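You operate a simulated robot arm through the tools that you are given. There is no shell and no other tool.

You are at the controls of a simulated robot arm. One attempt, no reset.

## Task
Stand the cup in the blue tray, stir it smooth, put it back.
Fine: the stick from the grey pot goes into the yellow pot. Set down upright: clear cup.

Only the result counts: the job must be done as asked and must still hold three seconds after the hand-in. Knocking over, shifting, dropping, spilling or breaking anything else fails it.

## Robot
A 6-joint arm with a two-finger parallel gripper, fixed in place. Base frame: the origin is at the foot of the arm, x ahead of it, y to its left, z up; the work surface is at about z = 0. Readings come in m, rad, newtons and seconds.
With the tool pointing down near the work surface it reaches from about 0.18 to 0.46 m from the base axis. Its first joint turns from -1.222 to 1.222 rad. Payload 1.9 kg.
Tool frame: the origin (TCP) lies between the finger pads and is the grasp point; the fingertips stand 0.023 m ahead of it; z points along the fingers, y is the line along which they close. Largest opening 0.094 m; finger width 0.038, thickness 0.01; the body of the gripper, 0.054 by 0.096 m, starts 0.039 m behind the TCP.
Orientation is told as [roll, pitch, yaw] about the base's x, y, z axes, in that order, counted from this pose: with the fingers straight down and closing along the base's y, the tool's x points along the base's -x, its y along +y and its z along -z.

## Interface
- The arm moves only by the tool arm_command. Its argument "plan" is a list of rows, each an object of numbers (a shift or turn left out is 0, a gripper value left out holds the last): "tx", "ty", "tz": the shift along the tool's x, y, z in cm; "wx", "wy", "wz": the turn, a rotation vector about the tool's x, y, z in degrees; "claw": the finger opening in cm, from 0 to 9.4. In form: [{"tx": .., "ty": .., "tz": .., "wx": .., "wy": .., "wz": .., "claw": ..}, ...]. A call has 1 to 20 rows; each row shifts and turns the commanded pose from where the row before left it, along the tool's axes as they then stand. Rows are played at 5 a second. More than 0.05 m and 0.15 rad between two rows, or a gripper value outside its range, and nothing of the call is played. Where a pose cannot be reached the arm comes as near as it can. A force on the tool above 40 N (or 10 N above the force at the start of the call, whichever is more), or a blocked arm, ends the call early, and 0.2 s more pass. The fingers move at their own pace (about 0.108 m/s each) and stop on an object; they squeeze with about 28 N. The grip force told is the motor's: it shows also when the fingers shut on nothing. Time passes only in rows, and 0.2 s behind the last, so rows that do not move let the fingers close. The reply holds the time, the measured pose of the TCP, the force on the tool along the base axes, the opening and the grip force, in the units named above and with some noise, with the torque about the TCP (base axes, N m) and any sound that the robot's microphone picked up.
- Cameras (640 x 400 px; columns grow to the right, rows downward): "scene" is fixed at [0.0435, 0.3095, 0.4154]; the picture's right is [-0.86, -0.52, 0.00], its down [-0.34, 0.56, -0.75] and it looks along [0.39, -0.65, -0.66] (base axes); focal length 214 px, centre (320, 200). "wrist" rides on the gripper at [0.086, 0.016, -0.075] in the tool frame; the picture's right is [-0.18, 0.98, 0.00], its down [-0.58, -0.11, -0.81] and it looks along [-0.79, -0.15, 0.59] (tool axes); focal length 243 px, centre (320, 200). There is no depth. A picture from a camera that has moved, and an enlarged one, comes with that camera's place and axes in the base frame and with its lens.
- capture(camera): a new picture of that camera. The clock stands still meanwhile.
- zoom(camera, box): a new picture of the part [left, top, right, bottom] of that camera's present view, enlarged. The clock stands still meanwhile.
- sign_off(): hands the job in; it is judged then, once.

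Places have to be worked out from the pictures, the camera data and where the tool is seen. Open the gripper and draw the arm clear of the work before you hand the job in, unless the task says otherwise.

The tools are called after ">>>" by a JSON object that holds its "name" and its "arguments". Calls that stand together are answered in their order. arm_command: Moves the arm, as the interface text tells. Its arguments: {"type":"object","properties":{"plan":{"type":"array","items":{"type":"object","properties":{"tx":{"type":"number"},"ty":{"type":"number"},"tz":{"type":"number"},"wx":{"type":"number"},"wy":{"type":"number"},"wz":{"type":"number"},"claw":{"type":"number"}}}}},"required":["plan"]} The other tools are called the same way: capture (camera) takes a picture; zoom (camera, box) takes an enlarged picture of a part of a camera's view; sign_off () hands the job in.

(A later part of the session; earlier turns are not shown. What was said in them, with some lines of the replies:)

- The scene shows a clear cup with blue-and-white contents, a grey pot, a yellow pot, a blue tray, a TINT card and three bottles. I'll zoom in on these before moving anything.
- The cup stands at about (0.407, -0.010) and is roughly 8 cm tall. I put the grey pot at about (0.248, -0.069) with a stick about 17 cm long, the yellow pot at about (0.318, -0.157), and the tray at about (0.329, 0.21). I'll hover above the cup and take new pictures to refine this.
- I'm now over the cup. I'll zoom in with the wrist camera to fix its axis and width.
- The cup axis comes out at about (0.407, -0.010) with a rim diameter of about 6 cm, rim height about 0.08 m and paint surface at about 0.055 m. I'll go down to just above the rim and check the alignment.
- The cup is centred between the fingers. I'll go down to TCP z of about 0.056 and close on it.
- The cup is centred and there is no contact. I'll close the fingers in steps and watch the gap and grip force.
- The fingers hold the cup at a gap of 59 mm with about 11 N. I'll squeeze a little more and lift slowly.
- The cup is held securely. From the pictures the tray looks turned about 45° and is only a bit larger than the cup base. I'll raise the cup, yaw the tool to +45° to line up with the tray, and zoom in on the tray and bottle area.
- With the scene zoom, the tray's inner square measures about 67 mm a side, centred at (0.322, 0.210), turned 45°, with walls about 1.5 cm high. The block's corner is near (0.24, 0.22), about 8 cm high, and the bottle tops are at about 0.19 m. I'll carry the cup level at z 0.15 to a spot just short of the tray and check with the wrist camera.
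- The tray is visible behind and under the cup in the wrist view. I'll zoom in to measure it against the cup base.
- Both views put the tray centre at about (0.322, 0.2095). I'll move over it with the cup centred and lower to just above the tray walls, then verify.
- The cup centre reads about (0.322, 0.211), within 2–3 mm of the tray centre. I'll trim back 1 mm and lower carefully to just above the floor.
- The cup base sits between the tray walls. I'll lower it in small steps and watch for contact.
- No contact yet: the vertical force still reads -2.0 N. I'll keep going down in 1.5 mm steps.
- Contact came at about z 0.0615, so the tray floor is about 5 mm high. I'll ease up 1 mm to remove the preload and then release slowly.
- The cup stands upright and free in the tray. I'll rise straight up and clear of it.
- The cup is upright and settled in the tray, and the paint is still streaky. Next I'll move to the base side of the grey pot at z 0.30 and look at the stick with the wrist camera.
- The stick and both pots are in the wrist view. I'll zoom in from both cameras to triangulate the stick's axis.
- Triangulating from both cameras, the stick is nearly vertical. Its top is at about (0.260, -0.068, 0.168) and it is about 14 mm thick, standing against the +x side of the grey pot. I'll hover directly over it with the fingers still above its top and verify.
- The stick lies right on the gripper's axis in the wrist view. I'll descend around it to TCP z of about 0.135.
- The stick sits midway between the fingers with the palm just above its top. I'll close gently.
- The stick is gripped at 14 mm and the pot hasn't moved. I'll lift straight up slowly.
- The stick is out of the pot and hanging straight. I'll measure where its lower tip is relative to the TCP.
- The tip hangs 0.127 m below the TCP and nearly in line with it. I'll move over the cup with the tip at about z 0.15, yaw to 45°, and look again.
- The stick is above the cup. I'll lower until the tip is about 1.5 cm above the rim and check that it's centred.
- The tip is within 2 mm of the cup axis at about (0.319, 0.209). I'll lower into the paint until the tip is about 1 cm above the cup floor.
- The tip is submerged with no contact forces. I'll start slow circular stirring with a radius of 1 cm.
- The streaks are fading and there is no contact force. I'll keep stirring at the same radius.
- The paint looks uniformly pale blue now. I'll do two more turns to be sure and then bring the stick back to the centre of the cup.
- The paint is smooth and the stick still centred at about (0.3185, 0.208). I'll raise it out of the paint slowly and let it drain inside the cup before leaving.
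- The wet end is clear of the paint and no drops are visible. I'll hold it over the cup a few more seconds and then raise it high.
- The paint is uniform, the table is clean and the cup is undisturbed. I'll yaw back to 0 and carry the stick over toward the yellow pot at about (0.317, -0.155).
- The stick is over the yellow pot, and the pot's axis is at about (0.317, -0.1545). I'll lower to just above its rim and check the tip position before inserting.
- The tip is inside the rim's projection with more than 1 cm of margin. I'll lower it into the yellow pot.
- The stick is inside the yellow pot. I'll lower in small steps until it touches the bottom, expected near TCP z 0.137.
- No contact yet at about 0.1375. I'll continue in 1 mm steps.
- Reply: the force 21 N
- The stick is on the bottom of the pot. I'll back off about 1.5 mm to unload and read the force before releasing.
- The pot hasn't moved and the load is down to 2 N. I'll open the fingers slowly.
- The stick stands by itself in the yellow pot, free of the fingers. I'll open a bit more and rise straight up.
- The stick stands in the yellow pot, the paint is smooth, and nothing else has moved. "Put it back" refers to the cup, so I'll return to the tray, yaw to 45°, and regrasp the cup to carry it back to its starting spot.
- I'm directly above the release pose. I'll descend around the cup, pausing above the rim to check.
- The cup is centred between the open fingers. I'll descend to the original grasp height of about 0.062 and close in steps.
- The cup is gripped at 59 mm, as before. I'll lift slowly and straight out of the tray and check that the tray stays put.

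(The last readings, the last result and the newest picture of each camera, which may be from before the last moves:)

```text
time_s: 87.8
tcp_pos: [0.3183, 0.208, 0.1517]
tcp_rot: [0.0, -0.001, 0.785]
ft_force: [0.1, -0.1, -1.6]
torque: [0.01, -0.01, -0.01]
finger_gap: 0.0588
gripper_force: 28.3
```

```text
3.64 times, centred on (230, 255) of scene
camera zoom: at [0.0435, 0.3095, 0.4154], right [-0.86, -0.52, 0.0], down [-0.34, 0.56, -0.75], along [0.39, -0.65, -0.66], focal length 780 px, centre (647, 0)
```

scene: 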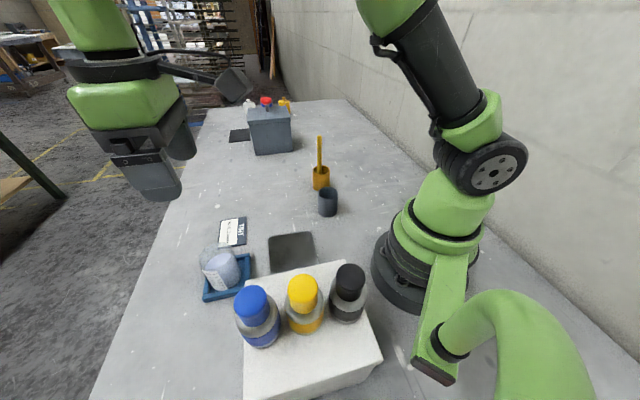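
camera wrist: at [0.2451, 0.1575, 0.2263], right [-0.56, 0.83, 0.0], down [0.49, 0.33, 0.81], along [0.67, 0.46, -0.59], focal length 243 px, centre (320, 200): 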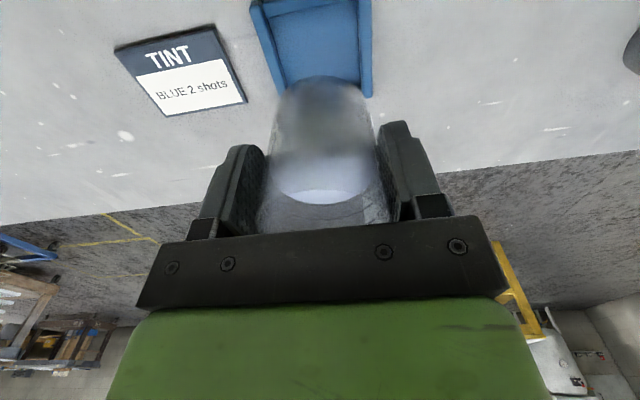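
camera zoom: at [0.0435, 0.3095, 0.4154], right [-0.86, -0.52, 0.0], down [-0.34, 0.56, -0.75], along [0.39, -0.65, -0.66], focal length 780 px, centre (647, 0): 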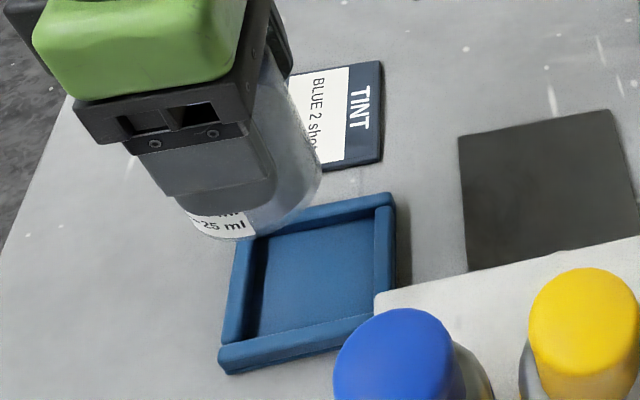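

The tray hasn't moved and the cup hangs level. By tracking the commanded moves, the original spot is tx +9.15, ty -21.7 cm from here, so I'll carry the cup back slowly at this height.

>>> {"name": "arm_command", "arguments": {"plan": [{"tx": 0.35, "ty": -0.83}, {"tx": 0.705, "ty": -1.67}, {"tx": 0.705, "ty": -1.67}, {"tx": 0.705, "ty": -1.67}, {"tx": 0.705, "ty": -1.67}, {"tx": 0.705, "ty": -1.67}, {"tx": 0.705, "ty": -1.67}, {"tx": 0.705, "ty": -1.67}, {"tx": 0.705, "ty": -1.67}, {"tx": 0.705, "ty": -1.67}, {"tx": 0.705, "ty": -1.67}, {"tx": 0.705, "ty": -1.67}, {"tx": 0.705, "ty": -1.67}, {"tx": 0.35, "ty": -0.825}, {"tx": 0}]}}

>>> {"name": "arm_command", "arguments": {"plan": [{"wz": 4}, {"wz": 7}, {"wz": 7}, {"wz": 7}, {"wz": 7}, {"wz": 7}, {"wz": 6}, {"wz": 0}, {"wz": 0}]}}

>>> {"name": "capture", "arguments": {"camera": "wrist"}}

>>> {"name": "capture", "arguments": {"camera": "scene"}}

```text
time_s: 91.0
tcp_pos: [0.4063, -0.0113, 0.1521]
tcp_rot: [0.0, -0.002, 0.785]
ft_force: [-0.6, 0.9, -1.7]
torque: [-0.01, -0.02, -0.03]
finger_gap: 0.0593
gripper_force: 27.8
```

```text
time_s: 93.0
tcp_pos: [0.4068, -0.0103, 0.1518]
tcp_rot: [-0.002, 0.001, -0.003]
ft_force: [-0.5, 0.3, -1.3]
torque: [-0.04, 0.04, 0.0]
finger_gap: 0.0592
gripper_force: 28.0
```

```text
taken
camera wrist: at [0.32, 0.0056, 0.226], right [0.19, 0.98, 0.0], down [0.58, -0.11, 0.81], along [0.79, -0.15, -0.59], focal length 243 px, centre (320, 200)
```

wrist: 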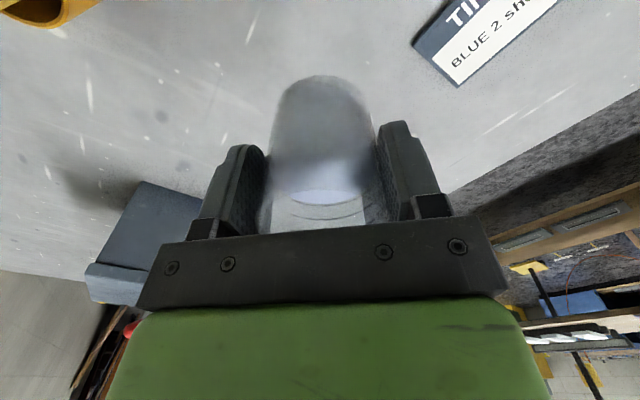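

```text
taken
```

scene: 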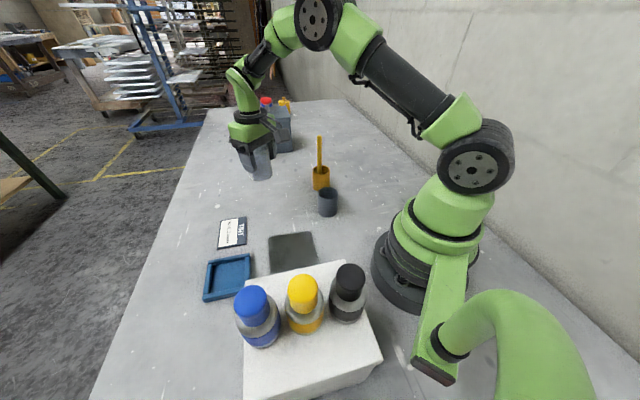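

I'm back over the original spot at yaw 0. I'll lower the cup slowly to just above the table.

>>> {"name": "arm_command", "arguments": {"plan": [{"tz": 0.8}, {"tz": 1.4}, {"tz": 1.5}, {"tz": 1.5}, {"tz": 1.4}, {"tz": 1.2}, {"tz": 0.8}, {"tz": 0.4}, {"tz": 0.2}, {"tz": 0}]}}

>>> {"name": "zoom", "arguments": {"camera": "scene", "box": [220, 130, 320, 225]}}

```text
time_s: 95.2
tcp_pos: [0.4069, -0.0107, 0.0594]
tcp_rot: [0.0, -0.004, -0.003]
ft_force: [0.8, -0.5, -1.2]
torque: [0.04, -0.02, 0.01]
finger_gap: 0.0588
gripper_force: 28.4
```

```text
4.21 times, centred on (270, 178) of scene
camera zoom: at [0.0435, 0.3095, 0.4154], right [-0.86, -0.52, 0.0], down [-0.34, 0.56, -0.75], along [0.39, -0.65, -0.66], focal length 903 px, centre (530, 295)
```

zoom: 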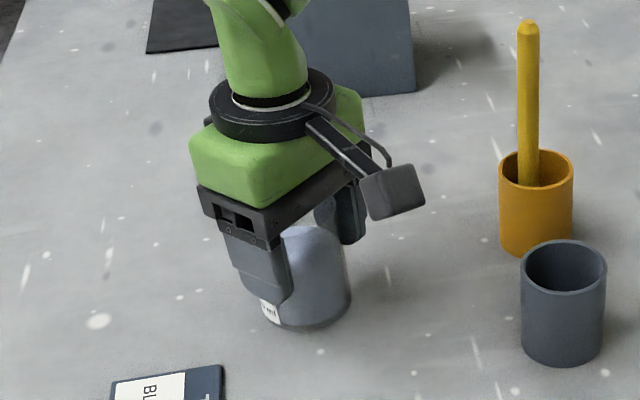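

The cup is a few millimetres above the table. I'll lower in small steps to contact.

>>> {"name": "arm_command", "arguments": {"plan": [{"tz": 0.15}, {"tz": 0}]}}

>>> {"name": "arm_command", "arguments": {"plan": [{"tz": 0.12}, {"tz": 0}]}}

```text
time_s: 95.8
tcp_pos: [0.4063, -0.0119, 0.058]
tcp_rot: [0.001, 0.002, -0.003]
ft_force: [0.0, 0.8, -1.0]
torque: [0.0, 0.01, 0.01]
finger_gap: 0.059
gripper_force: 27.9
```

```text
time_s: 96.4
tcp_pos: [0.4057, -0.01, 0.0569]
tcp_rot: [0.002, -0.001, -0.002]
ft_force: [-3.0, -0.2, 10.6]
torque: [-0.03, 0.09, 0.0]
finger_gap: 0.0589
gripper_force: 28.0
```

The cup touched the table at about z 0.057, the same height as at pickup. I'll ease up slightly and release gently.

>>> {"name": "arm_command", "arguments": {"plan": [{"tz": -0.07}, {"tz": 0}, {"claw": 5.85}, {"claw": 6.0}, {"claw": 6.3}, {"claw": 6.8}, {"claw": 7.6}, {"claw": 8.6}, {"claw": 8.6}]}}

>>> {"name": "capture", "arguments": {"camera": "wrist"}}

>>> {"name": "zoom", "arguments": {"camera": "scene", "box": [220, 130, 320, 225]}}

```text
time_s: 98.4
tcp_pos: [0.4055, -0.0103, 0.0572]
tcp_rot: [-0.002, 0.0, 0.001]
ft_force: [0.2, 0.3, -0.8]
torque: [0.01, -0.02, 0.01]
finger_gap: 0.086
gripper_force: 0.0
```

```text
taken
camera wrist: at [0.3198, 0.0056, 0.1318], right [0.18, 0.98, 0.0], down [0.58, -0.11, 0.81], along [0.79, -0.15, -0.59], focal length 243 px, centre (320, 200)
```

wrist: 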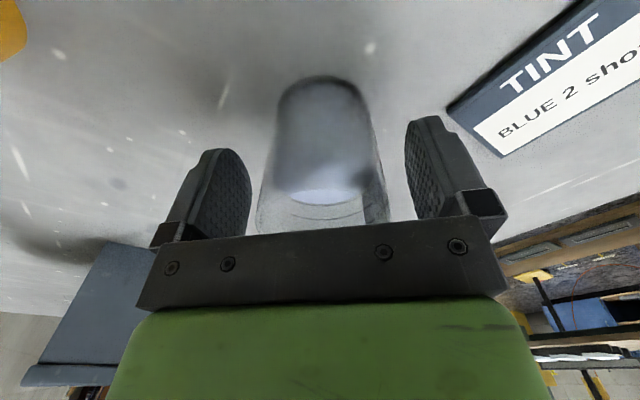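

```text
4.21 times, centred on (270, 178) of scene
camera zoom: at [0.0435, 0.3095, 0.4154], right [-0.86, -0.52, 0.0], down [-0.34, 0.56, -0.75], along [0.39, -0.65, -0.66], focal length 903 px, centre (530, 295)
```

zoom: 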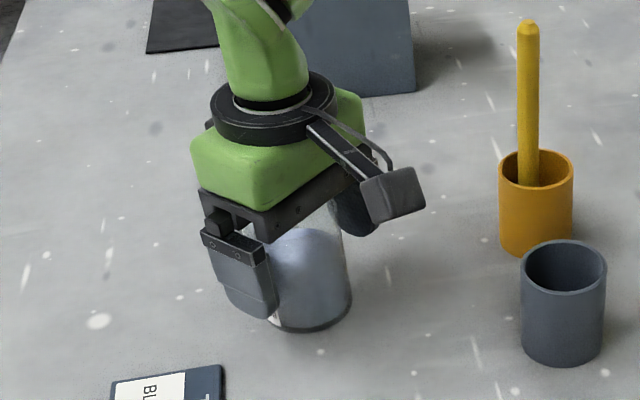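

The cup stands free at its starting place, and the wrist view matches the one from before pickup. I'll rise straight up and withdraw.

>>> {"name": "arm_command", "arguments": {"plan": [{"tz": -0.8, "claw": 9.4}, {"tz": -1.5}, {"tz": -2.0}, {"tz": -2.5}, {"tz": -3.5}, {"tz": -4.0}, {"tz": -4.0}, {"tz": -4.0}, {"tz": -3.0}, {"tx": 3.0}, {"tx": 3.0}, {"tx": 2.5}, {"tz": 0}]}}

>>> {"name": "capture", "arguments": {"camera": "scene"}}

>>> {"name": "zoom", "arguments": {"camera": "scene", "box": [230, 140, 360, 230]}}

>>> {"name": "zoom", "arguments": {"camera": "scene", "box": [180, 200, 390, 340]}}

>>> {"name": "capture", "arguments": {"camera": "wrist"}}

```text
time_s: 101.2
tcp_pos: [0.3207, -0.0113, 0.3109]
tcp_rot: [0.002, -0.002, -0.001]
ft_force: [-0.1, -0.1, -0.5]
torque: [0.01, -0.01, -0.01]
finger_gap: 0.0941
gripper_force: 0.2
```

```text
taken
```

scene: 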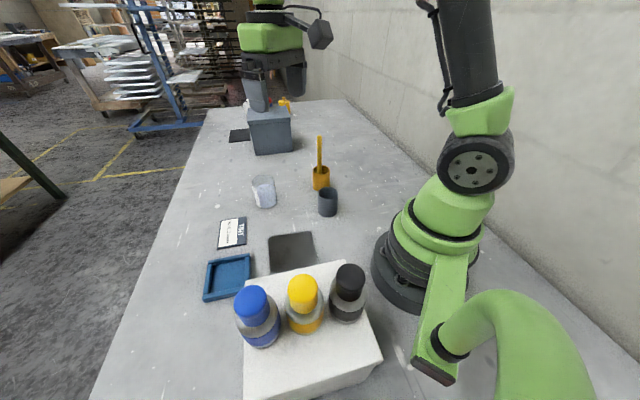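

```text
4.44 times, centred on (295, 185) of scene
camera zoom: at [0.0435, 0.3095, 0.4154], right [-0.86, -0.52, 0.0], down [-0.34, 0.56, -0.75], along [0.39, -0.65, -0.66], focal length 953 px, centre (431, 267)
```

zoom: 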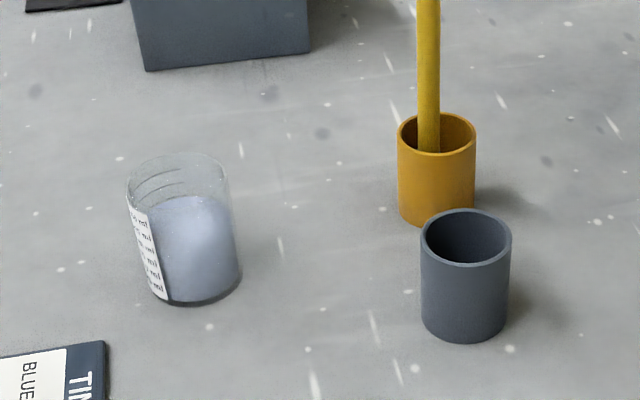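

```text
2.86 times, centred on (285, 270) of scene
camera zoom: at [0.0435, 0.3095, 0.4154], right [-0.86, -0.52, 0.0], down [-0.34, 0.56, -0.75], along [0.39, -0.65, -0.66], focal length 613 px, centre (420, 0)
```

zoom: 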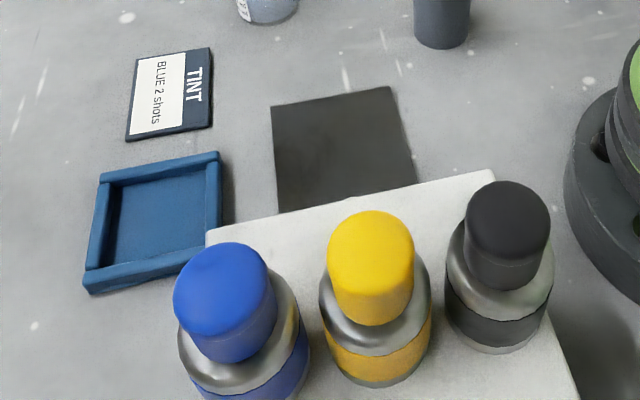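

```text
taken
camera wrist: at [0.2344, 0.0055, 0.3847], right [0.19, 0.98, 0.0], down [0.58, -0.11, 0.81], along [0.79, -0.15, -0.59], focal length 243 px, centre (320, 200)
```

wrist: 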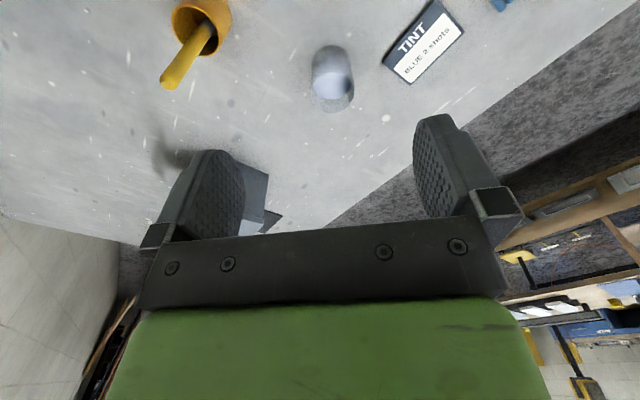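

Everything matches the goal. The cup is upright at its starting spot with the same pixels as in the first picture, the paint is smooth and pale blue, and the stick stands in the yellow pot. The pots, tray, card and bottles are where they were, and the gripper is open and clear, so I'm handing in.

>>> {"name": "sign_off", "arguments": {}}

```text
The job is handed in.
```

I stood the cup in the blue tray, stirred the paint to an even pale blue, and set the cup back upright at its starting spot. The stick from the grey pot now stands in the yellow pot.

- **"Put it back":** I took this to mean the cup goes back where it started. If you meant it should stay in the tray, the final position is wrong.
- **Final check:** The last pictures show the cup at the same place as in the first ones. The pots, tray, card and bottles haven't moved, and I saw no drips or spills.
- **Arm:** The gripper is open and clear of the work, and the job is handed in. I got no pass or fail result back.
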